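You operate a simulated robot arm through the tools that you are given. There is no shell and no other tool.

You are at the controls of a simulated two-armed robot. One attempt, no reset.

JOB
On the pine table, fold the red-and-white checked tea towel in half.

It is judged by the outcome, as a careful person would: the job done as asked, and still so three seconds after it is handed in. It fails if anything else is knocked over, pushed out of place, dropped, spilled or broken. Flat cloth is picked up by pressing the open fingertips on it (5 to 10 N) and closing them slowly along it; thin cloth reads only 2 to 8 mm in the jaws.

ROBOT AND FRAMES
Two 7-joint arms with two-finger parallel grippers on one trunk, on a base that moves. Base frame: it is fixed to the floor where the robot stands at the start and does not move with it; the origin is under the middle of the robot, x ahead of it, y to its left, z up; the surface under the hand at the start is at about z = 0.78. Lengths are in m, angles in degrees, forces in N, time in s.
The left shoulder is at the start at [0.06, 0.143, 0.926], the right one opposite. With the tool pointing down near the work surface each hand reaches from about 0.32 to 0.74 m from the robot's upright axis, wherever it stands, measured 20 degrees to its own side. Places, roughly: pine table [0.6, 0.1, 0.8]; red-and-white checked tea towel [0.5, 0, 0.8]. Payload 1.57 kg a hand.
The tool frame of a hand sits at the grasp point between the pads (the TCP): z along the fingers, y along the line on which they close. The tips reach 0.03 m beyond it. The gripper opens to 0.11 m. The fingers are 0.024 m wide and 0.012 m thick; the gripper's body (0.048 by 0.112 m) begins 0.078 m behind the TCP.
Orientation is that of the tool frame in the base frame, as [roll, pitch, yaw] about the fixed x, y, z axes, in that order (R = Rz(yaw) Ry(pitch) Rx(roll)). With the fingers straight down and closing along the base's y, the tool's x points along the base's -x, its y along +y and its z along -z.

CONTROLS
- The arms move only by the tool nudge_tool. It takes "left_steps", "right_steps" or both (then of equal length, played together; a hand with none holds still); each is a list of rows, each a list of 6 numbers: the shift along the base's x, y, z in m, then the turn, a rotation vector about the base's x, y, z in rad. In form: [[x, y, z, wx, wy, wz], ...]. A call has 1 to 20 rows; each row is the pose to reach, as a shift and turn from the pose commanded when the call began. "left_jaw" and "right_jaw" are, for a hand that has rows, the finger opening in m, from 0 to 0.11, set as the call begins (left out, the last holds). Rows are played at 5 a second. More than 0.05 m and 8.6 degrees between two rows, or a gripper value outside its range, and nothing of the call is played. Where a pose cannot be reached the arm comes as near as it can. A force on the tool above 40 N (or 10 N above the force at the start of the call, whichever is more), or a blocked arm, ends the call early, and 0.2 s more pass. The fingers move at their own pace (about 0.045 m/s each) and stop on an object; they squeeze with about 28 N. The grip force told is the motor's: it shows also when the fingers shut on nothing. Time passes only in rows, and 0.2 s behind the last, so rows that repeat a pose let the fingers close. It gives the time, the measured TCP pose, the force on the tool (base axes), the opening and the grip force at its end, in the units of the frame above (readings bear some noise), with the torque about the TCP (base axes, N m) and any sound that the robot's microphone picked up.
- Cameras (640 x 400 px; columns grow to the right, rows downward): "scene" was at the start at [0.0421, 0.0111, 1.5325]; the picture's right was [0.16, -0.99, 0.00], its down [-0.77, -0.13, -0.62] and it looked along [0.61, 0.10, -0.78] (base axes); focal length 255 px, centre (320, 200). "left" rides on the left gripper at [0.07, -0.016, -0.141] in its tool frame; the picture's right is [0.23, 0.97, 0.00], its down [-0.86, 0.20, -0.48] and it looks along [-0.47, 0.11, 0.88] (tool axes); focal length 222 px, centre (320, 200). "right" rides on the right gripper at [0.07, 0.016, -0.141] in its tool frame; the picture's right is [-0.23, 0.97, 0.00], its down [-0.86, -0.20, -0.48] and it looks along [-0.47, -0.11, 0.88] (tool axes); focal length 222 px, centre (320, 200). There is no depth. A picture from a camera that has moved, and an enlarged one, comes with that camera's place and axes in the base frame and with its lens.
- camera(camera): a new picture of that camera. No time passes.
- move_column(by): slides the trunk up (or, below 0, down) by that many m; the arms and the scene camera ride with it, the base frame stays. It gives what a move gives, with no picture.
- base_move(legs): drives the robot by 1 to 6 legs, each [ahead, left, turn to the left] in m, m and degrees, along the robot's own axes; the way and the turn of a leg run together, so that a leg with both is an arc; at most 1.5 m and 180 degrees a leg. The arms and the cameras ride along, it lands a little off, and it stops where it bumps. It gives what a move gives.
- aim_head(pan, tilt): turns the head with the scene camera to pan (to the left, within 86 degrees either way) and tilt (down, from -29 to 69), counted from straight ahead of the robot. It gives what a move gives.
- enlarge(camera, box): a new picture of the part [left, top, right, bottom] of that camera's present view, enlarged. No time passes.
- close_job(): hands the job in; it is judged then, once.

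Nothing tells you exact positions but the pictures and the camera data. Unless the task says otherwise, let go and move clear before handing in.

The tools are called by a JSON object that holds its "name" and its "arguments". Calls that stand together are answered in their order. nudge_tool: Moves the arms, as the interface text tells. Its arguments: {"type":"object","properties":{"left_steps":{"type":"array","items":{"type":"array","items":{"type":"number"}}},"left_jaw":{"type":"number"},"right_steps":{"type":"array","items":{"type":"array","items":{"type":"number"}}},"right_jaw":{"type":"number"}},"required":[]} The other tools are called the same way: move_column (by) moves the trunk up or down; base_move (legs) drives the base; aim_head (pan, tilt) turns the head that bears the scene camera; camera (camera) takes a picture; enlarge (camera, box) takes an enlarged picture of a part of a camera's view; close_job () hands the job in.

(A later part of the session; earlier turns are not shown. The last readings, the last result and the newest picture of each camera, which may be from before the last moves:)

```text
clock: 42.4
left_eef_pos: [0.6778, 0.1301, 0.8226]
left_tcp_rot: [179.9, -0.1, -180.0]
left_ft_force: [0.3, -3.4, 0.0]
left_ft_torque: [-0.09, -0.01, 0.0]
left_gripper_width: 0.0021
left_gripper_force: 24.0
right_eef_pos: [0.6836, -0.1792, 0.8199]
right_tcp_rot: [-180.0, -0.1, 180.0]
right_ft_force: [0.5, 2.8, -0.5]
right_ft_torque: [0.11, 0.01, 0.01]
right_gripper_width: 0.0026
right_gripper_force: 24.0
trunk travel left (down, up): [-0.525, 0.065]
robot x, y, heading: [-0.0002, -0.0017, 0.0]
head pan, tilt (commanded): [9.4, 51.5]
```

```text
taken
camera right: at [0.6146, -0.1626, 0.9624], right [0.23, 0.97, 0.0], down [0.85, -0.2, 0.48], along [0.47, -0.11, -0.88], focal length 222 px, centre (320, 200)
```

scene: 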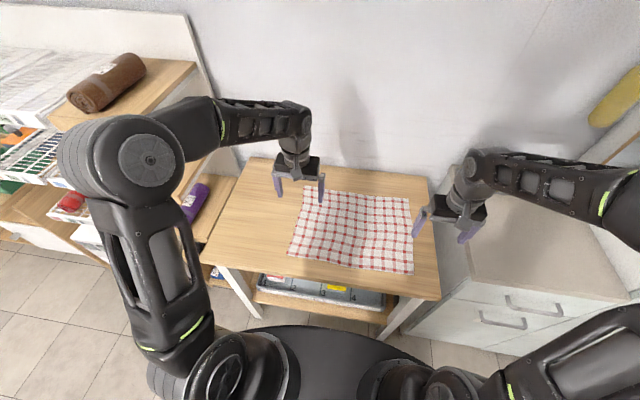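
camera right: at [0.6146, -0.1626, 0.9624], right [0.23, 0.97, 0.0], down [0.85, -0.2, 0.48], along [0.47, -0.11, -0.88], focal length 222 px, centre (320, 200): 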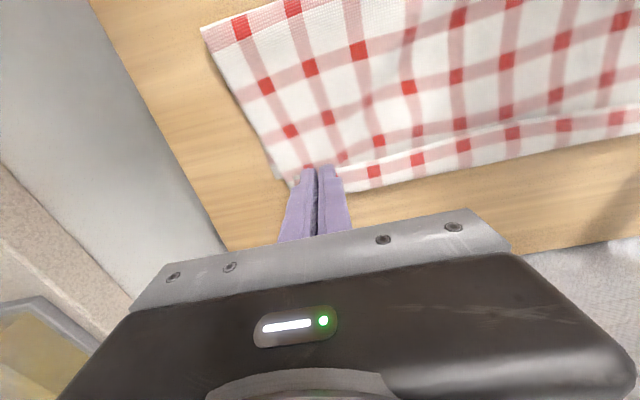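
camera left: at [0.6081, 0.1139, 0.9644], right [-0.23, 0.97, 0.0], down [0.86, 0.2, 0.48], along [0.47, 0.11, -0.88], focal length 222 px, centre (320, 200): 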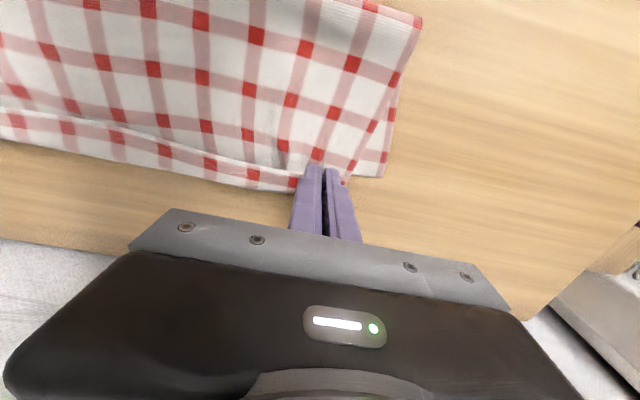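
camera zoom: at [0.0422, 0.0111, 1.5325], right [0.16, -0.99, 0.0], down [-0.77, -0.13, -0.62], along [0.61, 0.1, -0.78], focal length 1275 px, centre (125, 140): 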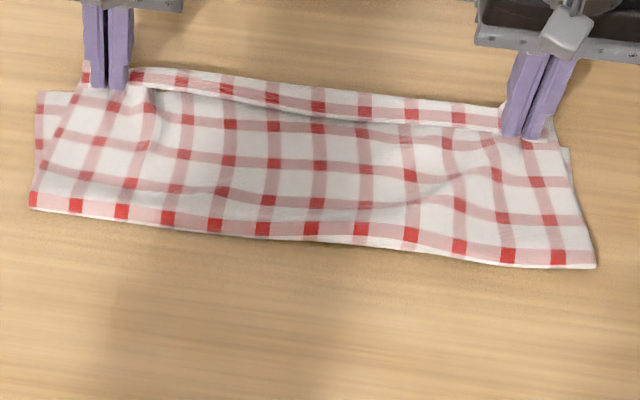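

Counting the bands, the hands over-travelled and the crease rolled about 3 cm too far. I'll go back up over the fold so the crease settles back, then approach again and let go from a little height so the hem can spring flat.

{"name": "nudge_tool", "arguments": {"left_steps": [[-0.004, 0, 0.015, 0, 0, 0], [-0.01, 0, 0.03, 0, 0, 0], [-0.02, 0, 0.043, 0, 0, 0], [-0.032, 0, 0.056, 0, 0, 0], [-0.045, 0, 0.068, 0, 0, 0], [-0.06, 0, 0.078, 0, 0, 0], [-0.076, 0, 0.086, 0, 0, 0], [-0.092, 0, 0.092, 0, 0, 0], [-0.108, 0, 0.097, 0, 0, 0], [-0.124, 0, 0.1, 0, 0, 0], [-0.136, 0, 0.1, 0, 0, 0], [-0.136, 0, 0.1, 0, 0, 0], [-0.136, 0, 0.1, 0, 0, 0]], "right_steps": [[-0.004, 0, 0.015, 0, 0, 0], [-0.01, 0, 0.03, 0, 0, 0], [-0.02, 0, 0.043, 0, 0, 0], [-0.032, 0, 0.056, 0, 0, 0], [-0.045, 0, 0.068, 0, 0, 0], [-0.06, 0, 0.078, 0, 0, 0], [-0.076, 0, 0.086, 0, 0, 0], [-0.092, 0, 0.092, 0, 0, 0], [-0.108, 0, 0.097, 0, 0, 0], [-0.124, 0, 0.1, 0, 0, 0], [-0.136, 0, 0.1, 0, 0, 0], [-0.136, 0, 0.1, 0, 0, 0], [-0.136, 0, 0.1, 0, 0, 0]]}}

{"name": "enlarge", "arguments": {"camera": "scene", "box": [280, 165, 440, 265]}}

{"name": "camera", "arguments": {"camera": "left"}}

{"name": "camera", "arguments": {"camera": "right"}}

```text
clock: 45.2
left_eef_pos: [0.5414, 0.1297, 0.923]
left_tcp_rot: [-180.0, 0.0, -180.0]
left_ft_force: [0.7, -3.2, 0.3]
left_ft_torque: [-0.07, 0.0, -0.01]
left_gripper_width: 0.0023
left_gripper_force: 23.3
right_eef_pos: [0.5482, -0.1803, 0.9209]
right_tcp_rot: [-179.9, 0.0, 180.0]
right_ft_force: [0.3, 2.3, 0.0]
right_ft_torque: [0.06, 0.02, 0.02]
right_gripper_width: 0.0023
right_gripper_force: 23.6
trunk travel left (down, up): [-0.525, 0.065]
robot x, y, heading: [-0.0012, 0.0019, -0.1]
head pan, tilt (commanded): [9.4, 51.5]
```

```text
4.00 times, centred on (360, 215) of scene
camera zoom: at [0.042, 0.0111, 1.5325], right [0.16, -0.99, 0.0], down [-0.77, -0.13, -0.62], along [0.61, 0.1, -0.78], focal length 1020 px, centre (160, 140)
```

zoom: 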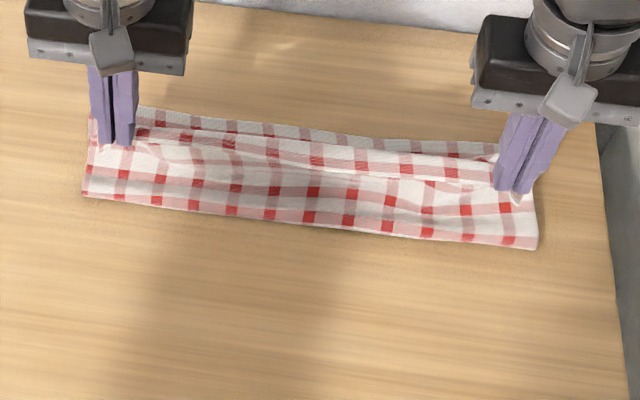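

```text
taken
camera left: at [0.4724, 0.1143, 1.0647], right [-0.23, 0.97, 0.0], down [0.86, 0.2, 0.48], along [0.47, 0.11, -0.88], focal length 222 px, centre (320, 200)
```

left: 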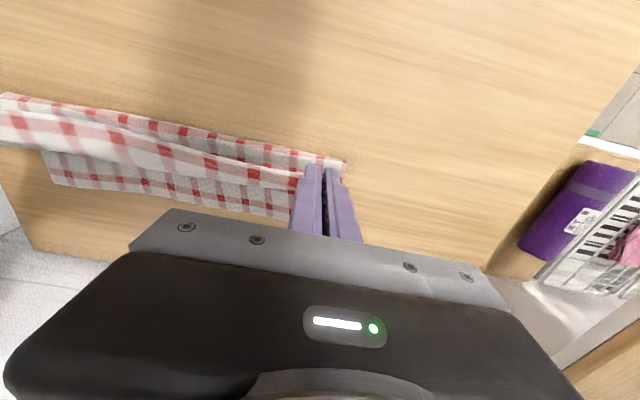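

```text
taken
camera right: at [0.48, -0.162, 1.0626], right [0.23, 0.97, 0.0], down [0.86, -0.2, 0.48], along [0.47, -0.11, -0.88], focal length 222 px, centre (320, 200)
```

right: 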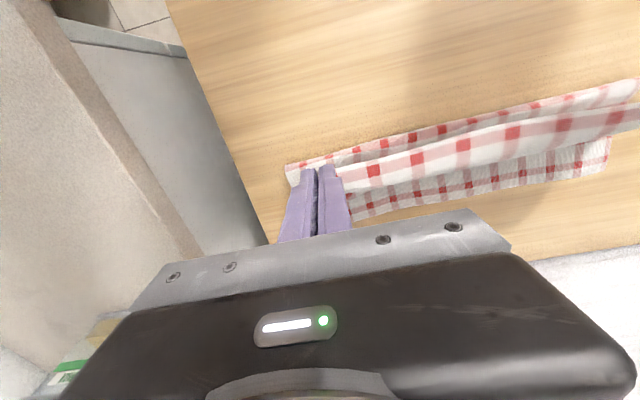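

The far edge sits at about x 0.67–0.677, so the crease should be near x≈0.52, but it's still peeled to about 0.55. I'll move the hands back toward the robot to lay the lower ply down again, then come forward on a lower arc.

{"name": "nudge_tool", "arguments": {"left_steps": [[-0.012, 0, 0.0, 0, 0, 0], [-0.025, 0, -0.003, 0, 0, 0], [-0.04, 0, -0.007, 0, 0, 0], [-0.055, 0, -0.012, 0, 0, 0], [-0.07, 0, -0.018, 0, 0, 0], [-0.083, 0, -0.026, 0, 0, 0], [-0.093, 0, -0.035, 0, 0, 0], [-0.093, 0, -0.035, 0, 0, 0], [-0.093, 0, -0.035, 0, 0, 0]], "right_steps": [[-0.012, 0, 0.0, 0, 0, 0], [-0.025, 0, -0.003, 0, 0, 0], [-0.04, 0, -0.007, 0, 0, 0], [-0.055, 0, -0.012, 0, 0, 0], [-0.07, 0, -0.018, 0, 0, 0], [-0.083, 0, -0.026, 0, 0, 0], [-0.093, 0, -0.035, 0, 0, 0], [-0.093, 0, -0.035, 0, 0, 0], [-0.093, 0, -0.035, 0, 0, 0]]}}

{"name": "enlarge", "arguments": {"camera": "scene", "box": [260, 165, 452, 285]}}

{"name": "camera", "arguments": {"camera": "left"}}

{"name": "camera", "arguments": {"camera": "right"}}

```text
clock: 47.2
left_eef_pos: [0.4487, 0.1284, 0.8876]
left_tcp_rot: [-180.0, 0.0, -180.0]
left_ft_force: [0.1, -1.1, 0.0]
left_ft_torque: [-0.01, 0.0, 0.04]
left_gripper_width: 0.0024
left_gripper_force: 23.8
right_eef_pos: [0.4545, -0.1786, 0.8849]
right_tcp_rot: [179.9, 0.0, -179.9]
right_ft_force: [-0.9, 1.7, 0.6]
right_ft_torque: [0.01, -0.06, -0.01]
right_gripper_width: 0.0026
right_gripper_force: 23.1
trunk travel left (down, up): [-0.525, 0.065]
robot x, y, heading: [0.0055, -0.0022, -0.0]
head pan, tilt (commanded): [9.4, 51.5]
```

```text
3.33 times, centred on (356, 225) of scene
camera zoom: at [0.0421, 0.0111, 1.5325], right [0.16, -0.99, 0.0], down [-0.77, -0.13, -0.62], along [0.61, 0.1, -0.78], focal length 850 px, centre (200, 117)
```

zoom: 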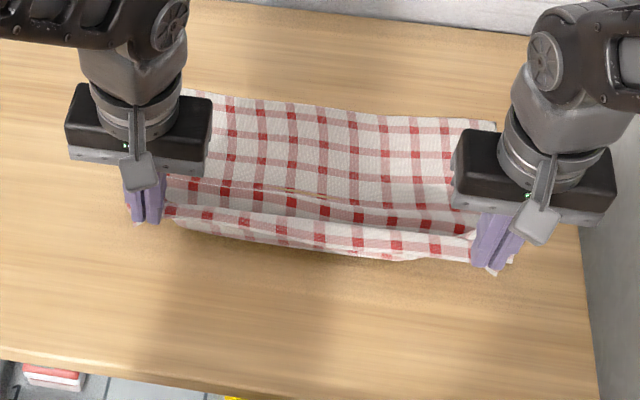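

```text
taken
camera left: at [0.3802, 0.1128, 1.0293], right [-0.23, 0.97, 0.0], down [0.85, 0.2, 0.48], along [0.47, 0.11, -0.88], focal length 222 px, centre (320, 200)
```

left: 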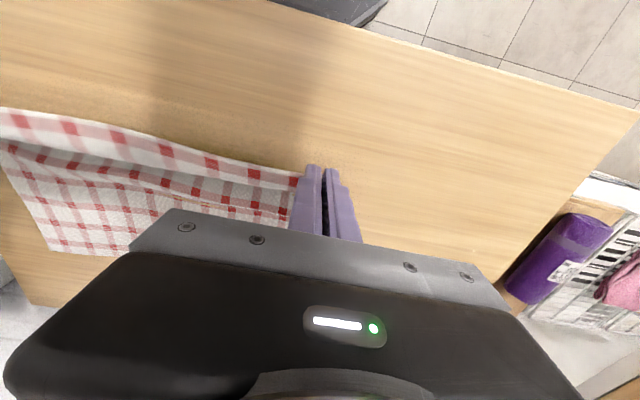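

```text
taken
camera right: at [0.3866, -0.1619, 1.0272], right [0.23, 0.97, 0.0], down [0.86, -0.2, 0.48], along [0.47, -0.11, -0.88], focal length 222 px, centre (320, 200)
```

right: 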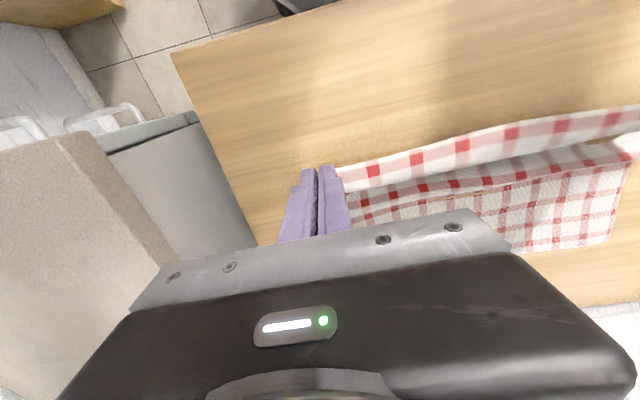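

The lower ply is laid back down with both corners still gripped. I'll come forward again on a lower arc and check the crease position midway.

{"name": "nudge_tool", "arguments": {"left_steps": [[0.008, 0, 0.006, 0, 0, 0], [0.016, 0, 0.012, 0, 0, 0], [0.026, 0, 0.018, 0, 0, 0], [0.036, 0, 0.022, 0, 0, 0], [0.046, 0, 0.026, 0, 0, 0], [0.056, 0, 0.028, 0, 0, 0], [0.066, 0, 0.03, 0, 0, 0], [0.076, 0, 0.03, 0, 0, 0], [0.086, 0, 0.03, 0, 0, 0], [0.096, 0, 0.029, 0, 0, 0], [0.106, 0, 0.028, 0, 0, 0], [0.111, 0, 0.028, 0, 0, 0]], "right_steps": [[0.008, 0, 0.008, 0, 0, 0], [0.016, 0, 0.014, 0, 0, 0], [0.026, 0, 0.02, 0, 0, 0], [0.036, 0, 0.025, 0, 0, 0], [0.046, 0, 0.029, 0, 0, 0], [0.056, 0, 0.031, 0, 0, 0], [0.066, 0, 0.032, 0, 0, 0], [0.076, 0, 0.032, 0, 0, 0], [0.086, 0, 0.032, 0, 0, 0], [0.096, 0, 0.031, 0, 0, 0], [0.106, 0, 0.03, 0, 0, 0], [0.111, 0, 0.03, 0, 0, 0]]}}

{"name": "enlarge", "arguments": {"camera": "scene", "box": [260, 165, 452, 285]}}

{"name": "camera", "arguments": {"camera": "left"}}

{"name": "camera", "arguments": {"camera": "right"}}

```text
clock: 49.8
left_eef_pos: [0.5603, 0.1298, 0.9146]
left_tcp_rot: [180.0, 0.0, 179.9]
left_ft_force: [-0.5, -2.0, -0.3]
left_ft_torque: [-0.08, -0.02, -0.04]
left_gripper_width: 0.0021
left_gripper_force: 23.8
right_eef_pos: [0.5654, -0.1786, 0.9157]
right_tcp_rot: [180.0, 0.1, -180.0]
right_ft_force: [-0.5, 1.8, -0.6]
right_ft_torque: [0.05, 0.03, 0.03]
right_gripper_width: 0.0024
right_gripper_force: 24.0
trunk travel left (down, up): [-0.525, 0.065]
robot x, y, heading: [-0.0011, -0.0008, 0.1]
head pan, tilt (commanded): [9.4, 51.5]
```

```text
3.33 times, centred on (356, 225) of scene
camera zoom: at [0.0423, 0.0111, 1.5325], right [0.16, -0.99, 0.0], down [-0.77, -0.13, -0.62], along [0.61, 0.1, -0.78], focal length 850 px, centre (200, 117)
```

zoom: 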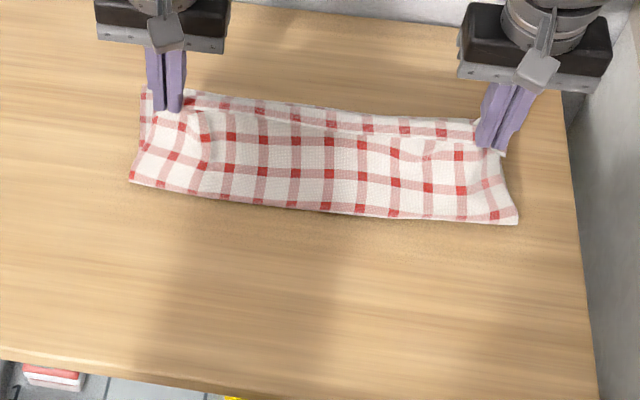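

```text
taken
camera left: at [0.4905, 0.1137, 1.0564], right [-0.23, 0.97, 0.0], down [0.86, 0.2, 0.48], along [0.47, 0.11, -0.88], focal length 222 px, centre (320, 200)
```

left: 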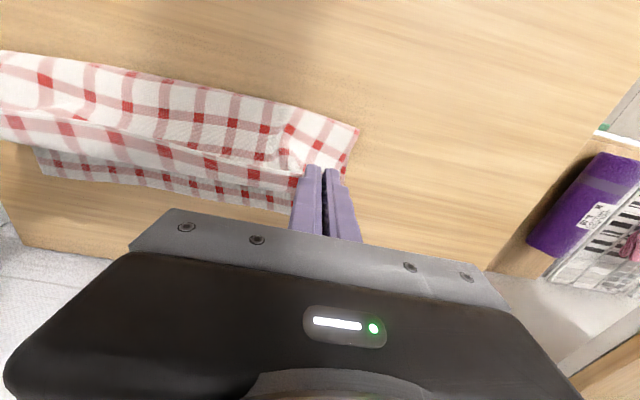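

```text
taken
camera right: at [0.4972, -0.162, 1.0579], right [0.23, 0.97, 0.0], down [0.86, -0.2, 0.48], along [0.47, -0.11, -0.88], focal length 222 px, centre (320, 200)
```

right: 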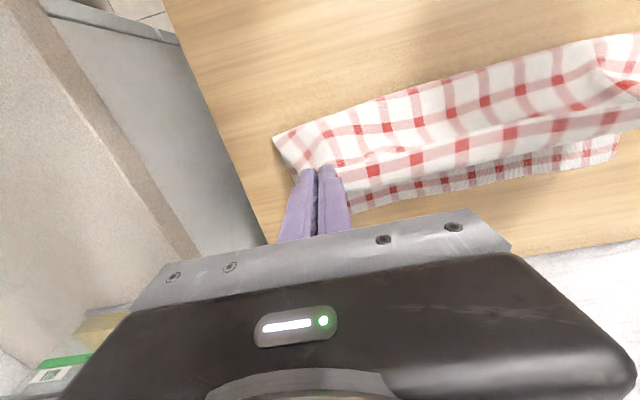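

The crease is now at about x 0.525 (left and middle) and 0.54 on the right, very near the ideal. I'll lower the hands forward to about 4 cm height with a slight backward tilt of the fingers, keeping slack so the crease doesn't roll.

{"name": "nudge_tool", "arguments": {"left_steps": [[0.012, 0, -0.003, 0, 0.03, 0], [0.023, 0, -0.008, 0, 0.06, 0], [0.033, 0, -0.015, 0, 0.09, 0], [0.043, 0, -0.023, 0, 0.12, 0], [0.052, 0, -0.031, 0, 0.14, 0], [0.06, 0, -0.04, 0, 0.16, 0], [0.066, 0, -0.048, 0, 0.18, 0], [0.072, 0, -0.056, 0, 0.2, 0], [0.076, 0, -0.063, 0, 0.2, 0], [0.076, 0, -0.063, 0, 0.2, 0]], "right_steps": [[0.01, 0, -0.003, 0, 0.03, 0], [0.02, 0, -0.008, 0, 0.06, 0], [0.03, 0, -0.015, 0, 0.09, 0], [0.039, 0, -0.023, 0, 0.12, 0], [0.048, 0, -0.031, 0, 0.14, 0], [0.056, 0, -0.04, 0, 0.16, 0], [0.062, 0, -0.048, 0, 0.18, 0], [0.068, 0, -0.057, 0, 0.2, 0], [0.072, 0, -0.064, 0, 0.2, 0], [0.072, 0, -0.064, 0, 0.2, 0]]}}

{"name": "enlarge", "arguments": {"camera": "scene", "box": [260, 165, 452, 285]}}

{"name": "camera", "arguments": {"camera": "left"}}

{"name": "camera", "arguments": {"camera": "right"}}

```text
clock: 52.0
left_eef_pos: [0.6249, 0.1288, 0.866]
left_tcp_rot: [-180.0, -10.3, -180.0]
left_ft_force: [0.4, -2.2, 0.8]
left_ft_torque: [-0.05, -0.01, 0.02]
left_gripper_width: 0.0021
left_gripper_force: 23.7
left hand out of reach, approached as far as the arm can: row 8, 9, 10
right_eef_pos: [0.6275, -0.1779, 0.8688]
right_tcp_rot: [180.0, -10.3, -180.0]
right_ft_force: [-0.4, 2.2, 0.3]
right_ft_torque: [0.08, -0.02, 0.0]
right_gripper_width: 0.0022
right_gripper_force: 24.2
right hand out of reach, approached as far as the arm can: row 8, 9, 10
trunk travel left (down, up): [-0.525, 0.065]
robot x, y, heading: [-0.0035, -0.0013, 0.0]
head pan, tilt (commanded): [9.4, 51.5]
```

```text
3.33 times, centred on (356, 225) of scene
camera zoom: at [0.0422, 0.0111, 1.5325], right [0.16, -0.99, 0.0], down [-0.77, -0.13, -0.62], along [0.61, 0.1, -0.78], focal length 850 px, centre (200, 117)
```

zoom: 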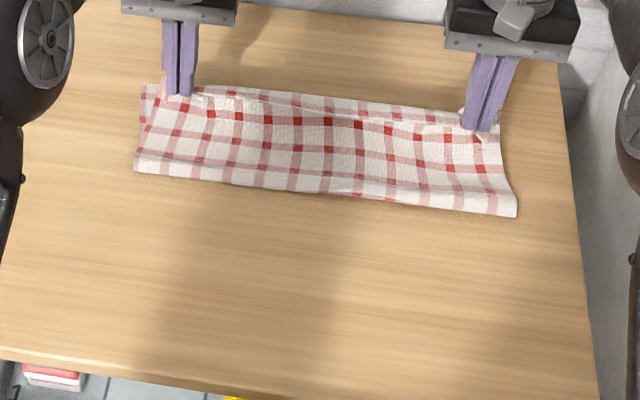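

```text
taken
camera left: at [0.5816, 0.114, 1.0182], right [-0.22, 0.97, 0.04], down [0.93, 0.2, 0.32], along [0.3, 0.11, -0.95], focal length 222 px, centre (320, 200)
```

left: 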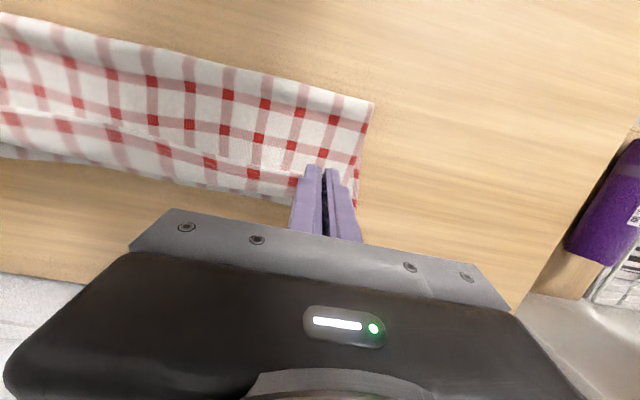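

```text
taken
camera right: at [0.5852, -0.1622, 1.0204], right [0.22, 0.97, -0.04], down [0.93, -0.2, 0.32], along [0.3, -0.11, -0.95], focal length 222 px, centre (320, 200)
```

right: 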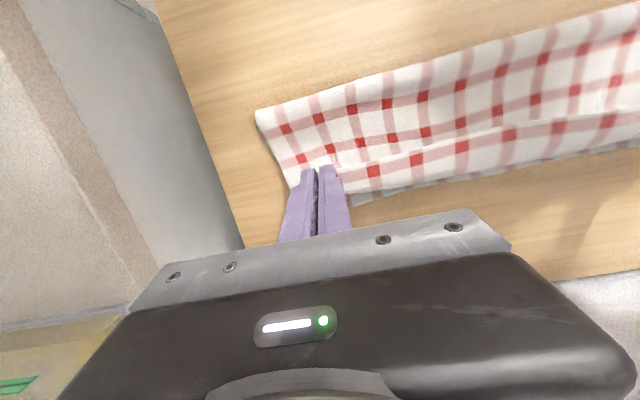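

The tilt ran into the reach limit and the forward pull has rolled the crease to about 0.54. I'll back off again to let the crease settle near 0.525, then come down more steeply, nearer the robot, and release there.

{"name": "nudge_tool", "arguments": {"left_steps": [[-0.008, 0, 0.012, 0, 0, 0], [-0.018, 0, 0.024, 0, 0, 0], [-0.03, 0, 0.036, 0, 0, 0], [-0.044, 0, 0.046, 0, 0, 0], [-0.058, 0, 0.053, 0, 0, 0], [-0.073, 0, 0.057, 0, 0, 0], [-0.088, 0, 0.058, 0, 0, 0], [-0.103, 0, 0.056, 0, 0, 0], [-0.118, 0, 0.05, 0, 0, 0], [-0.13, 0, 0.044, 0, 0, 0], [-0.13, 0, 0.044, 0, 0, 0]], "right_steps": [[-0.008, 0, 0.012, 0, 0, 0], [-0.018, 0, 0.024, 0, 0, 0], [-0.03, 0, 0.036, 0, 0, 0], [-0.044, 0, 0.046, 0, 0, 0], [-0.058, 0, 0.053, 0, 0, 0], [-0.073, 0, 0.057, 0, 0, 0], [-0.088, 0, 0.058, 0, 0, 0], [-0.103, 0, 0.056, 0, 0, 0], [-0.118, 0, 0.05, 0, 0, 0], [-0.13, 0, 0.044, 0, 0, 0], [-0.13, 0, 0.044, 0, 0, 0]]}}

{"name": "enlarge", "arguments": {"camera": "scene", "box": [260, 165, 452, 285]}}

```text
clock: 54.4
left_eef_pos: [0.4945, 0.127, 0.9117]
left_tcp_rot: [180.0, -11.6, 180.0]
left_ft_force: [0.5, -0.8, 0.1]
left_ft_torque: [-0.03, -0.02, -0.01]
left_gripper_width: 0.0022
left_gripper_force: 23.7
right_eef_pos: [0.4971, -0.1771, 0.911]
right_tcp_rot: [180.0, -11.5, 179.9]
right_ft_force: [0.6, 1.0, 0.1]
right_ft_torque: [0.03, -0.05, -0.02]
right_gripper_width: 0.0022
right_gripper_force: 23.6
trunk travel left (down, up): [-0.525, 0.065]
robot x, y, heading: [-0.0015, 0.0015, -0.1]
head pan, tilt (commanded): [9.4, 51.5]
```

```text
3.33 times, centred on (356, 225) of scene
camera zoom: at [0.0423, 0.0111, 1.5325], right [0.16, -0.99, 0.0], down [-0.77, -0.13, -0.62], along [0.61, 0.1, -0.78], focal length 850 px, centre (200, 117)
```

zoom: 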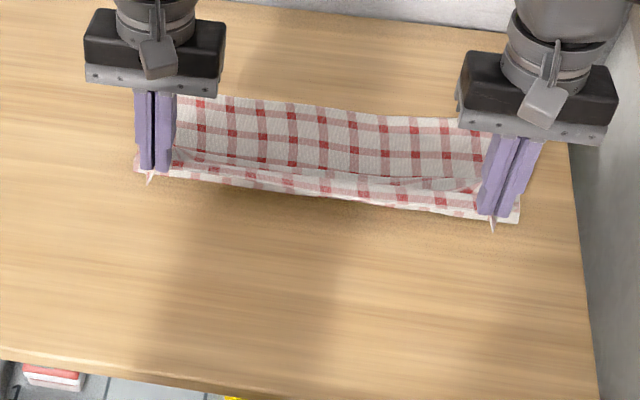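

The hands are back over the near side. I'll lay the lower ply down a bit further toward the robot, then come forward lower and stop shorter (x≈0.61, 4.5 cm up).

{"name": "nudge_tool", "arguments": {"left_steps": [[-0.012, 0, -0.006, 0, -0.04, 0], [-0.025, 0, -0.014, 0, -0.08, 0], [-0.038, 0, -0.023, 0, -0.12, 0], [-0.05, 0, -0.033, 0, -0.16, 0], [-0.058, 0, -0.042, 0, -0.2, 0], [-0.058, 0, -0.042, 0, -0.2, 0], [-0.058, 0, -0.042, 0, -0.2, 0]], "right_steps": [[-0.012, 0, -0.006, 0, -0.04, 0], [-0.025, 0, -0.014, 0, -0.08, 0], [-0.038, 0, -0.023, 0, -0.12, 0], [-0.05, 0, -0.033, 0, -0.16, 0], [-0.058, 0, -0.042, 0, -0.2, 0], [-0.058, 0, -0.042, 0, -0.2, 0], [-0.058, 0, -0.042, 0, -0.2, 0]]}}

{"name": "enlarge", "arguments": {"camera": "scene", "box": [260, 165, 452, 285]}}

{"name": "camera", "arguments": {"camera": "right"}}

```text
clock: 56.0
left_eef_pos: [0.4354, 0.128, 0.8691]
left_tcp_rot: [-180.0, 0.1, -179.9]
left_ft_force: [-0.1, -0.5, -0.1]
left_ft_torque: [-0.02, 0.02, 0.02]
left_gripper_width: 0.0024
left_gripper_force: 23.9
right_eef_pos: [0.4382, -0.1785, 0.8692]
right_tcp_rot: [180.0, 0.0, 180.0]
right_ft_force: [0.5, 0.5, -0.2]
right_ft_torque: [-0.01, 0.0, 0.03]
right_gripper_width: 0.0022
right_gripper_force: 23.7
trunk travel left (down, up): [-0.525, 0.065]
robot x, y, heading: [0.0013, 0.0005, 0.2]
head pan, tilt (commanded): [9.4, 51.5]
```

```text
3.33 times, centred on (356, 225) of scene
camera zoom: at [0.042, 0.0111, 1.5325], right [0.16, -0.99, 0.0], down [-0.77, -0.13, -0.62], along [0.61, 0.1, -0.78], focal length 850 px, centre (200, 117)
```

zoom: 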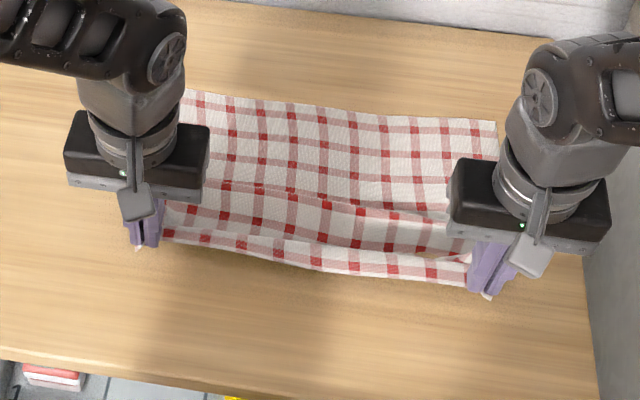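

```text
taken
camera right: at [0.3698, -0.1617, 1.0116], right [0.23, 0.97, 0.0], down [0.85, -0.2, 0.48], along [0.47, -0.11, -0.88], focal length 222 px, centre (320, 200)
```

right: 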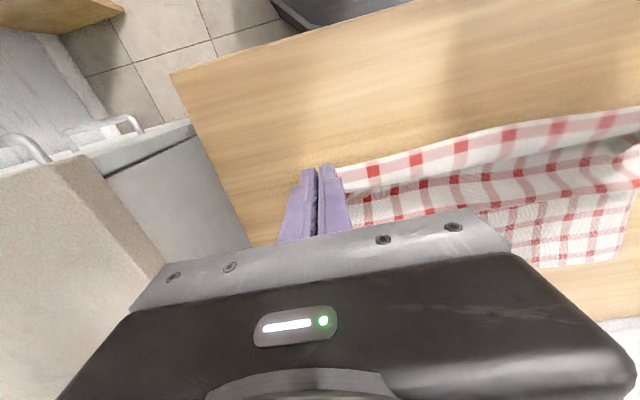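

Now forward again along a lower, shorter arc to the release pose.

{"name": "nudge_tool", "arguments": {"left_steps": [[0.0146, 0, 0.011, 0, 0, 0], [0.0296, 0, 0.021, 0, 0, 0], [0.0446, 0, 0.029, 0, 0, 0], [0.0646, 0, 0.035, 0, 0, 0], [0.0846, 0, 0.038, 0, 0, 0], [0.1046, 0, 0.038, 0, 0.03, 0], [0.1196, 0, 0.035, 0, 0.06, 0], [0.1346, 0, 0.029, 0, 0.09, 0], [0.1466, 0, 0.021, 0, 0.12, 0], [0.1566, 0, 0.011, 0, 0.15, 0], [0.1646, 0, 0.001, 0, 0.15, 0], [0.1706, 0, -0.007, 0, 0.15, 0], [0.1746, 0, -0.012, 0, 0.15, 0], [0.1746, 0, -0.012, 0, 0.15, 0]], "right_steps": [[0.0146, 0, 0.011, 0, 0, 0], [0.0296, 0, 0.021, 0, 0, 0], [0.0446, 0, 0.029, 0, 0, 0], [0.0646, 0, 0.035, 0, 0, 0], [0.0846, 0, 0.038, 0, 0, 0], [0.1046, 0, 0.038, 0, 0.03, 0], [0.1196, 0, 0.035, 0, 0.06, 0], [0.1346, 0, 0.029, 0, 0.09, 0], [0.1466, 0, 0.021, 0, 0.12, 0], [0.1566, 0, 0.011, 0, 0.15, 0], [0.1646, 0, 0.001, 0, 0.15, 0], [0.1706, 0, -0.007, 0, 0.15, 0], [0.1746, 0, -0.012, 0, 0.15, 0], [0.1746, 0, -0.012, 0, 0.15, 0]]}}

{"name": "enlarge", "arguments": {"camera": "scene", "box": [260, 165, 452, 285]}}

{"name": "camera", "arguments": {"camera": "left"}}

{"name": "camera", "arguments": {"camera": "right"}}

```text
clock: 59.0
left_eef_pos: [0.6099, 0.1295, 0.8552]
left_tcp_rot: [-180.0, -8.5, -180.0]
left_ft_force: [0.3, -1.1, -0.3]
left_ft_torque: [-0.05, 0.0, -0.04]
left_gripper_width: 0.0022
left_gripper_force: 23.4
right_eef_pos: [0.6134, -0.177, 0.8581]
right_tcp_rot: [-180.0, -8.6, -180.0]
right_ft_force: [1.0, 1.9, 0.1]
right_ft_torque: [0.03, 0.02, -0.02]
right_gripper_width: 0.0022
right_gripper_force: 24.3
trunk travel left (down, up): [-0.525, 0.065]
robot x, y, heading: [-0.0003, -0.0011, -0.1]
head pan, tilt (commanded): [9.4, 51.5]
```

```text
3.33 times, centred on (356, 225) of scene
camera zoom: at [0.0421, 0.0111, 1.5325], right [0.16, -0.99, 0.0], down [-0.77, -0.13, -0.62], along [0.61, 0.1, -0.78], focal length 850 px, centre (200, 117)
```

zoom: 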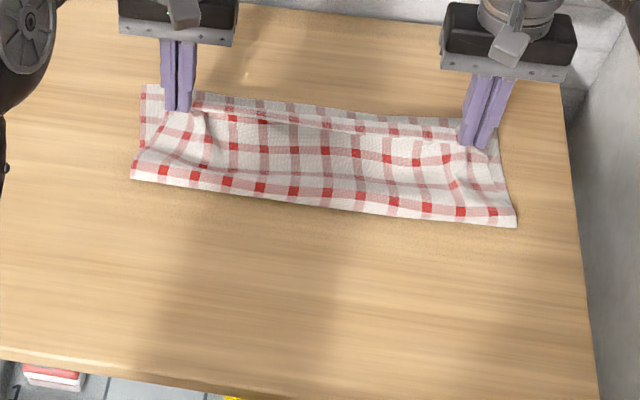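

```text
taken
camera left: at [0.5633, 0.1136, 1.0062], right [-0.22, 0.97, 0.03], down [0.92, 0.2, 0.35], along [0.33, 0.11, -0.94], focal length 222 px, centre (320, 200)
```

left: 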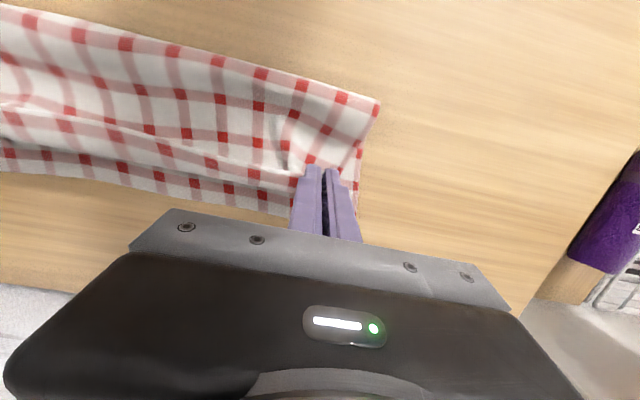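

```text
taken
camera right: at [0.566, -0.1606, 1.0095], right [0.22, 0.97, -0.03], down [0.92, -0.2, 0.35], along [0.33, -0.11, -0.94], focal length 222 px, centre (320, 200)
```

right: 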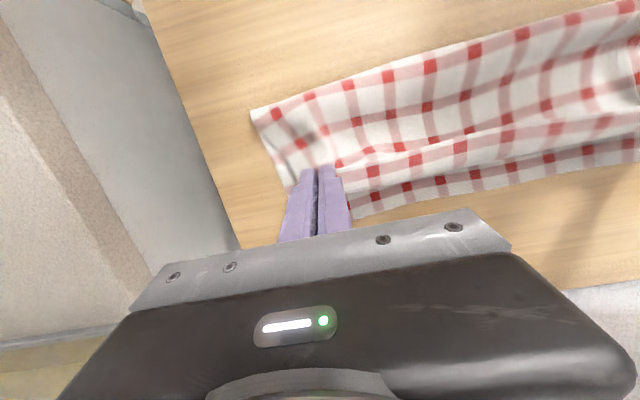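

The crease now sits at about x 0.525–0.536 and the far edge at about 0.67, which is close to half. I'll open the jaws here and let the hem drop and spring flat.

{"name": "nudge_tool", "arguments": {"left_steps": [[0, 0, 0, 0, 0, 0], [0, 0, 0, 0, 0, 0], [0, 0, 0, 0, 0, 0], [0, 0, 0, 0, 0, 0], [0, 0, 0, 0, 0, 0]], "right_steps": [[0, 0, 0, 0, 0, 0], [0, 0, 0, 0, 0, 0], [0, 0, 0, 0, 0, 0], [0, 0, 0, 0, 0, 0], [0, 0, 0, 0, 0, 0]], "left_jaw": 0.04, "right_jaw": 0.04}}

{"name": "enlarge", "arguments": {"camera": "scene", "box": [260, 165, 452, 285]}}

{"name": "camera", "arguments": {"camera": "left"}}

{"name": "camera", "arguments": {"camera": "right"}}

```text
clock: 60.2
left_eef_pos: [0.6105, 0.1293, 0.8569]
left_tcp_rot: [-180.0, -8.7, -180.0]
left_ft_force: [0.1, 0.1, -0.8]
left_ft_torque: [0.03, -0.02, -0.01]
left_gripper_width: 0.0404
left_gripper_force: 0.0
right_eef_pos: [0.6126, -0.1762, 0.8582]
right_tcp_rot: [-180.0, -8.7, 179.9]
right_ft_force: [-0.7, 0.3, 0.2]
right_ft_torque: [0.0, 0.02, -0.02]
right_gripper_width: 0.0398
right_gripper_force: 0.1
trunk travel left (down, up): [-0.525, 0.065]
robot x, y, heading: [-0.0039, 0.0015, 0.1]
head pan, tilt (commanded): [9.4, 51.5]
```

```text
3.33 times, centred on (356, 225) of scene
camera zoom: at [0.0422, 0.0111, 1.5325], right [0.16, -0.99, 0.0], down [-0.77, -0.13, -0.62], along [0.61, 0.1, -0.78], focal length 850 px, centre (200, 117)
```

zoom: 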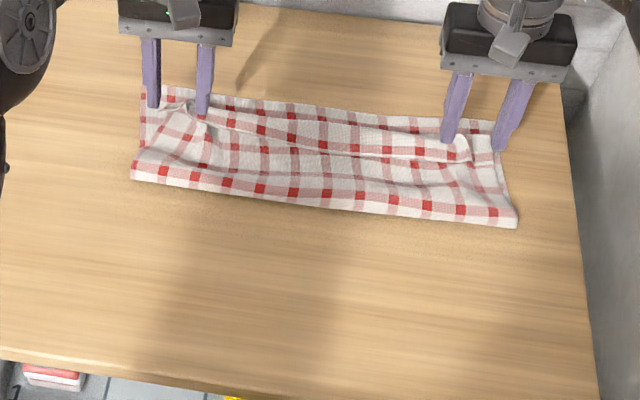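

```text
taken
camera left: at [0.5633, 0.1136, 1.0063], right [-0.22, 0.97, 0.03], down [0.92, 0.2, 0.35], along [0.33, 0.11, -0.94], focal length 222 px, centre (320, 200)
```

left: 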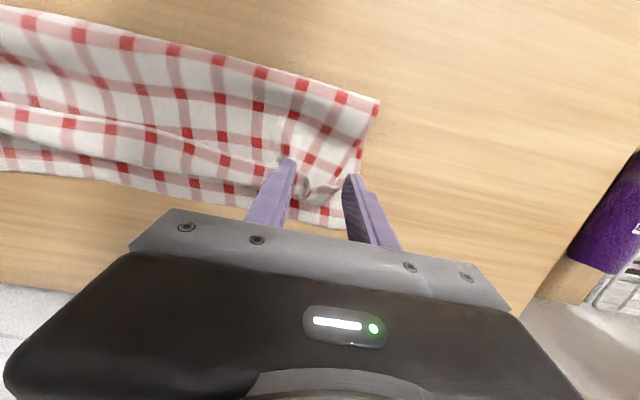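

```text
taken
camera right: at [0.5659, -0.1606, 1.0095], right [0.22, 0.97, -0.03], down [0.92, -0.2, 0.35], along [0.33, -0.11, -0.94], focal length 222 px, centre (320, 200)
```

right: 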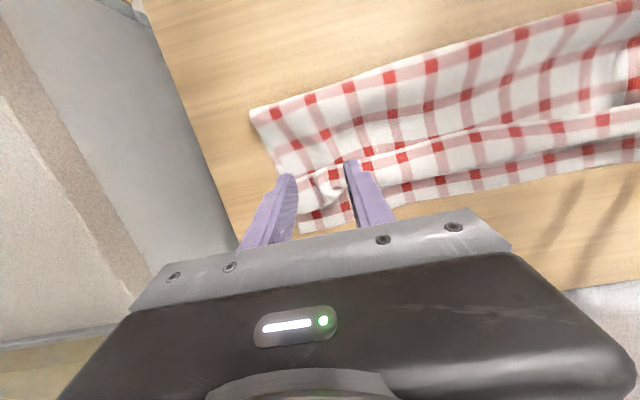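

The towel is released, though the hem is still curled back along the edge. I'll lift the hands straight up and look at what's there.

{"name": "nudge_tool", "arguments": {"left_steps": [[0, 0, 0.02, 0, 0, 0], [-0.005, 0, 0.045, 0, 0, 0], [-0.02, 0.01, 0.07, 0, -0.05, 0], [-0.04, 0.03, 0.09, 0, -0.1, 0], [-0.06, 0.05, 0.1, 0, -0.15, 0]], "right_steps": [[0, 0, 0.02, 0, 0, 0], [-0.005, 0, 0.045, 0, 0, 0], [-0.02, -0.01, 0.07, 0, -0.05, 0], [-0.04, -0.03, 0.09, 0, -0.1, 0], [-0.06, -0.05, 0.1, 0, -0.15, 0]]}}

{"name": "enlarge", "arguments": {"camera": "scene", "box": [280, 165, 440, 265]}}

{"name": "camera", "arguments": {"camera": "left"}}

{"name": "camera", "arguments": {"camera": "right"}}

```text
clock: 61.4
left_eef_pos: [0.5474, 0.1781, 0.9568]
left_tcp_rot: [180.0, 0.1, -179.9]
left_ft_force: [0.0, -0.1, 0.0]
left_ft_torque: [0.01, -0.01, -0.01]
left_gripper_width: 0.0399
left_gripper_force: 0.1
right_eef_pos: [0.5512, -0.2278, 0.9589]
right_tcp_rot: [180.0, 0.2, -180.0]
right_ft_force: [-0.1, 0.0, -0.4]
right_ft_torque: [0.02, -0.06, -0.01]
right_gripper_width: 0.0402
right_gripper_force: 0.1
trunk travel left (down, up): [-0.525, 0.065]
robot x, y, heading: [0.0004, -0.0004, -0.2]
head pan, tilt (commanded): [9.4, 51.5]
```

```text
4.00 times, centred on (360, 215) of scene
camera zoom: at [0.0402, 0.011, 1.5325], right [0.16, -0.99, 0.0], down [-0.77, -0.13, -0.62], along [0.61, 0.1, -0.78], focal length 1020 px, centre (160, 140)
```

zoom: 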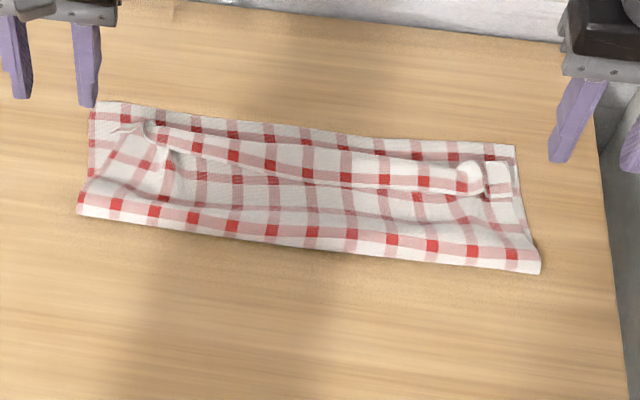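

```text
taken
camera left: at [0.4782, 0.1629, 1.0985], right [-0.23, 0.97, 0.0], down [0.85, 0.2, 0.48], along [0.47, 0.11, -0.88], focal length 222 px, centre (320, 200)
```

left: 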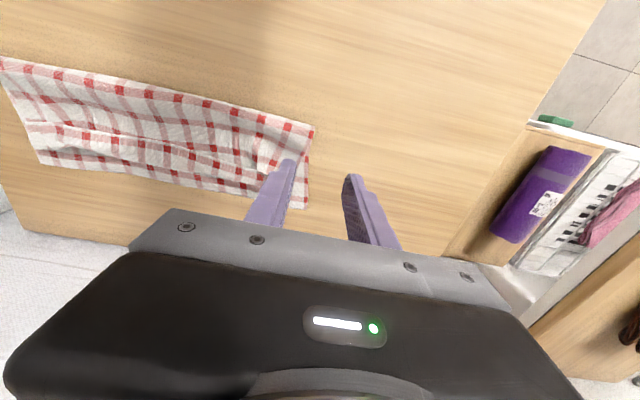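

```text
taken
camera right: at [0.4823, -0.212, 1.1009], right [0.23, 0.97, 0.0], down [0.85, -0.2, 0.48], along [0.47, -0.11, -0.88], focal length 222 px, centre (320, 200)
```

right: 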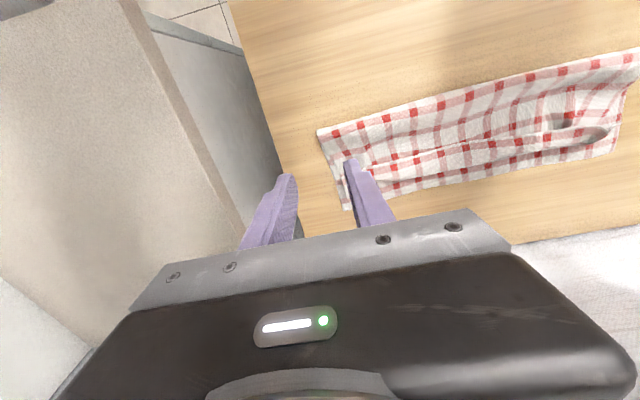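

The crease and lower ply look right; what remains is the rolled-back hem strip on top and the puckers at its two ends. Let me zoom in to measure it.

{"name": "enlarge", "arguments": {"camera": "scene", "box": [296, 186, 360, 226]}}

{"name": "enlarge", "arguments": {"camera": "scene", "box": [352, 192, 416, 232]}}

{"name": "enlarge", "arguments": {"camera": "right", "box": [310, 50, 640, 256]}}

{"name": "enlarge", "arguments": {"camera": "left", "box": [0, 40, 330, 246]}}

```text
10.00 times, centred on (328, 206) of scene
camera zoom: at [0.0402, 0.011, 1.5325], right [0.16, -0.99, 0.0], down [-0.77, -0.13, -0.62], along [0.61, 0.1, -0.78], focal length 2550 px, centre (240, 140)
```

zoom: 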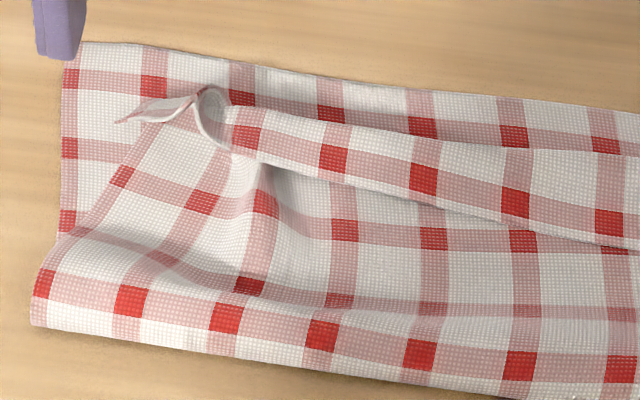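

```text
10.00 times, centred on (384, 212) of scene
camera zoom: at [0.0402, 0.011, 1.5325], right [0.16, -0.99, 0.0], down [-0.77, -0.13, -0.62], along [0.61, 0.1, -0.78], focal length 2550 px, centre (-320, 80)
```

zoom: 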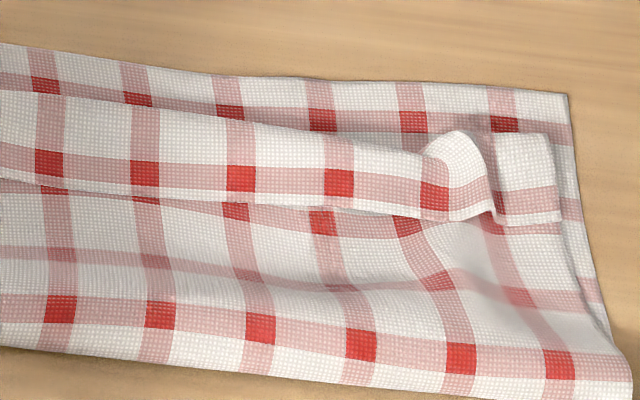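

```text
1.94 times, centred on (475, 153) of right
camera zoom: at [0.4823, -0.212, 1.1009], right [0.23, 0.97, 0.0], down [0.85, -0.2, 0.48], along [0.47, -0.11, -0.88], focal length 431 px, centre (19, 291)
```

zoom: 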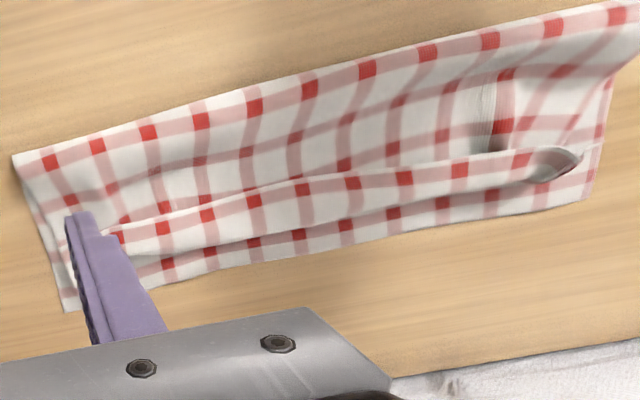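

```text
1.94 times, centred on (165, 143) of left
camera zoom: at [0.4782, 0.1629, 1.0985], right [-0.23, 0.97, 0.0], down [0.85, 0.2, 0.48], along [0.47, 0.11, -0.88], focal length 431 px, centre (621, 310)
```

zoom: 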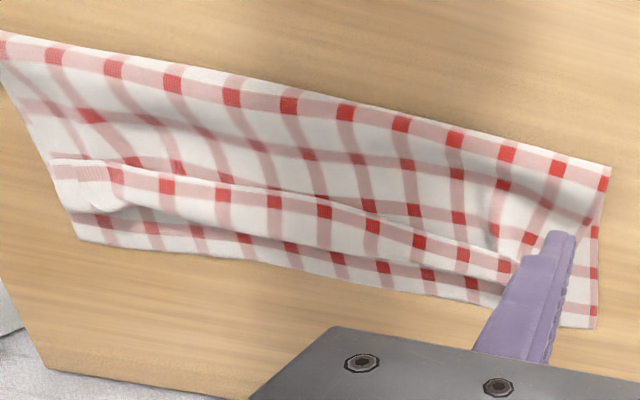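

The picture is clear now: the crease is at x≈0.53, the far edge at about 0.662–0.674, and the upper ply's last 3 cm is rolled back, with its edge at about 0.60 and its loop at about 0.63. I'll close the fingers and, pressing lightly on the rolled hem, push it forward so the loop rolls open.

{"name": "nudge_tool", "arguments": {"left_steps": [[0.015, -0.025, 0, 0, 0, 0], [0.03, -0.055, -0.01, 0, 0, 0], [0.048, -0.08, -0.03, 0, 0, 0], [0.0646, -0.103, -0.06, 0, 0, 0], [0.0646, -0.103, -0.09, 0, 0, 0], [0.0646, -0.103, -0.115, 0, 0, 0], [0.0646, -0.103, -0.117, 0, 0, 0]], "right_steps": [[0.012, 0.025, 0, 0, 0, 0], [0.025, 0.055, -0.01, 0, 0, 0], [0.04, 0.08, -0.03, 0, 0, 0], [0.053, 0.103, -0.06, 0, 0, 0], [0.053, 0.103, -0.09, 0, 0, 0], [0.053, 0.103, -0.117, 0, 0, 0], [0.053, 0.103, -0.119, 0, 0, 0]], "left_jaw": 0.0, "right_jaw": 0.0}}

{"name": "enlarge", "arguments": {"camera": "left", "box": [160, 60, 480, 260]}}

{"name": "enlarge", "arguments": {"camera": "right", "box": [160, 60, 480, 260]}}

{"name": "enlarge", "arguments": {"camera": "scene", "box": [280, 165, 440, 265]}}

```text
clock: 63.0
left_eef_pos: [0.6132, 0.0748, 0.8395]
left_tcp_rot: [180.0, 0.0, -179.9]
left_ft_force: [-0.3, -0.8, 0.1]
left_ft_torque: [0.02, 0.01, 0.0]
left_gripper_width: 0.0
left_gripper_force: 21.0
right_eef_pos: [0.6069, -0.1247, 0.8383]
right_tcp_rot: [-180.0, 0.0, -179.9]
right_ft_force: [0.2, 0.0, -0.2]
right_ft_torque: [0.01, 0.0, -0.04]
right_gripper_width: 0.0
right_gripper_force: 21.3
trunk travel left (down, up): [-0.525, 0.065]
robot x, y, heading: [0.0009, 0.0003, 0.0]
head pan, tilt (commanded): [9.4, 51.5]
```

```text
2.00 times, centred on (320, 160) of left
camera zoom: at [0.5448, 0.0594, 0.9815], right [-0.23, 0.97, 0.0], down [0.85, 0.2, 0.48], along [0.47, 0.11, -0.88], focal length 444 px, centre (320, 280)
```

zoom: 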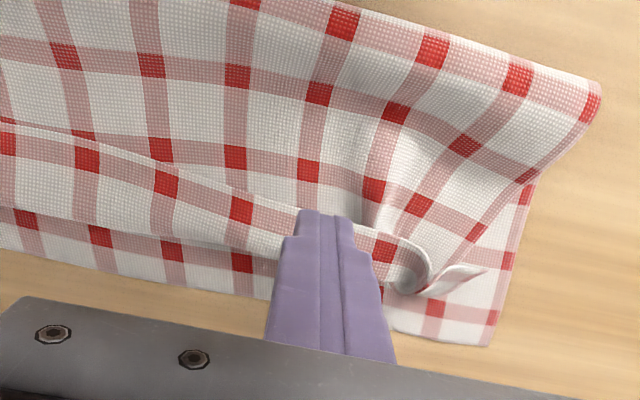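

```text
2.00 times, centred on (320, 160) of right
camera zoom: at [0.5381, -0.108, 0.98], right [0.23, 0.97, 0.0], down [0.85, -0.2, 0.48], along [0.47, -0.11, -0.88], focal length 444 px, centre (320, 280)
```

zoom: 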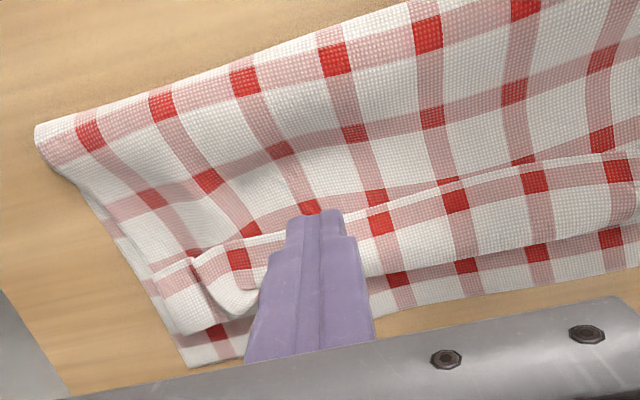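

```text
4.00 times, centred on (360, 215) of scene
camera zoom: at [0.0419, 0.0111, 1.5325], right [0.16, -0.99, 0.0], down [-0.77, -0.13, -0.62], along [0.61, 0.1, -0.78], focal length 1020 px, centre (160, 140)
```

zoom: 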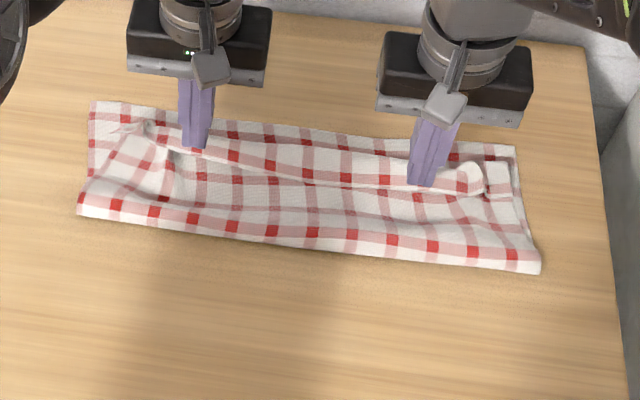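

The fingertips are over the rolled hem near its free edge. I'll lower until light contact.

{"name": "nudge_tool", "arguments": {"left_steps": [[0, 0, -0.006, 0, 0, 0], [0, 0, -0.012, 0, 0, 0], [0, 0, -0.017, 0, 0, 0], [0, 0, -0.021, 0, 0, 0], [0, 0, -0.021, 0, 0, 0]], "right_steps": [[0, 0, -0.006, 0, 0, 0], [0, 0, -0.012, 0, 0, 0], [0, 0, -0.016, 0, 0, 0], [0, 0, -0.02, 0, 0, 0], [0, 0, -0.02, 0, 0, 0]]}}

```text
clock: 64.2
left_eef_pos: [0.6171, 0.0749, 0.8186]
left_tcp_rot: [-180.0, 0.0, 180.0]
left_ft_force: [-0.2, 0.3, 0.8]
left_ft_torque: [0.01, 0.0, 0.0]
left_gripper_width: 0.0
left_gripper_force: 21.1
right_eef_pos: [0.6061, -0.1262, 0.8172]
right_tcp_rot: [-179.9, -0.1, -180.0]
right_ft_force: [-0.4, -0.6, -0.5]
right_ft_torque: [0.03, 0.0, -0.01]
right_gripper_width: 0.0
right_gripper_force: 21.3
trunk travel left (down, up): [-0.525, 0.065]
robot x, y, heading: [-0.0013, 0.0002, -0.1]
head pan, tilt (commanded): [9.4, 51.5]
```

{"name": "nudge_tool", "arguments": {"left_steps": [[0, 0, -0.001, 0, 0, 0], [0, 0, -0.002, 0, 0, 0], [0, 0, -0.002, 0, 0, 0]], "right_steps": [[0, 0, -0.001, 0, 0, 0], [0, 0, -0.002, 0, 0, 0], [0, 0, -0.002, 0, 0, 0]]}}

{"name": "enlarge", "arguments": {"camera": "left", "box": [160, 60, 480, 260]}}

{"name": "enlarge", "arguments": {"camera": "right", "box": [160, 60, 480, 260]}}

```text
clock: 65.0
left_eef_pos: [0.6146, 0.0753, 0.8167]
left_tcp_rot: [180.0, 0.0, -179.9]
left_ft_force: [0.9, -0.4, 0.3]
left_ft_torque: [0.0, 0.02, 0.02]
left_gripper_width: 0.0001
left_gripper_force: 21.3
right_eef_pos: [0.6067, -0.1243, 0.8161]
right_tcp_rot: [-179.9, 0.0, -180.0]
right_ft_force: [-0.6, 0.5, -0.2]
right_ft_torque: [0.02, -0.01, 0.04]
right_gripper_width: 0.0
right_gripper_force: 20.7
trunk travel left (down, up): [-0.525, 0.065]
robot x, y, heading: [0.0028, 0.0009, 0.1]
head pan, tilt (commanded): [9.4, 51.5]
```

```text
2.00 times, centred on (320, 160) of left
camera zoom: at [0.5458, 0.0595, 0.9582], right [-0.23, 0.97, 0.0], down [0.86, 0.2, 0.48], along [0.47, 0.11, -0.88], focal length 444 px, centre (320, 280)
```

zoom: 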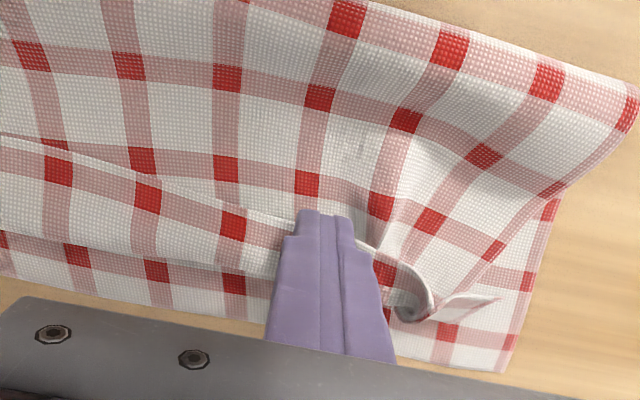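

```text
2.00 times, centred on (320, 160) of right
camera zoom: at [0.5376, -0.1083, 0.9586], right [0.23, 0.97, 0.0], down [0.86, -0.2, 0.48], along [0.47, -0.11, -0.88], focal length 444 px, centre (320, 280)
```

zoom: 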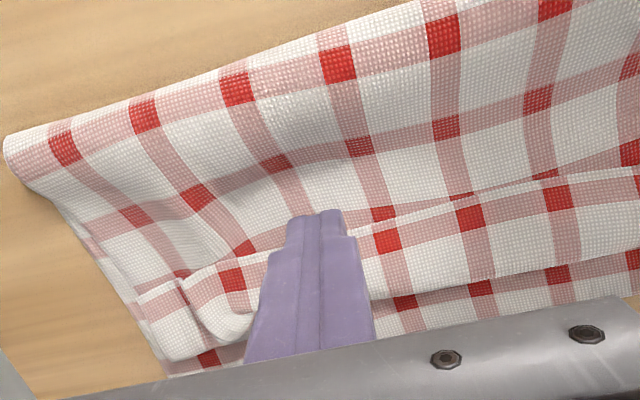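

No firm contact yet; I'll go down a bit more.

{"name": "nudge_tool", "arguments": {"left_steps": [[0, 0, -0.001, 0, 0, 0], [0, 0, -0.002, 0, 0, 0], [0, 0, -0.002, 0, 0, 0]], "right_steps": [[0, 0, -0.001, 0, 0, 0], [0, 0, -0.002, 0, 0, 0], [0, 0, -0.002, 0, 0, 0]]}}

```text
clock: 65.8
left_eef_pos: [0.6161, 0.0746, 0.815]
left_tcp_rot: [179.9, 0.1, 180.0]
left_ft_force: [-0.6, -0.8, -0.4]
left_ft_torque: [0.0, 0.0, 0.02]
left_gripper_width: 0.0
left_gripper_force: 21.3
right_eef_pos: [0.6043, -0.1249, 0.8145]
right_tcp_rot: [180.0, 0.0, -180.0]
right_ft_force: [0.5, 0.8, -0.5]
right_ft_torque: [0.02, 0.0, -0.02]
right_gripper_width: 0.0
right_gripper_force: 20.9
trunk travel left (down, up): [-0.525, 0.065]
robot x, y, heading: [-0.0004, -0.0012, 0.1]
head pan, tilt (commanded): [9.4, 51.5]
```

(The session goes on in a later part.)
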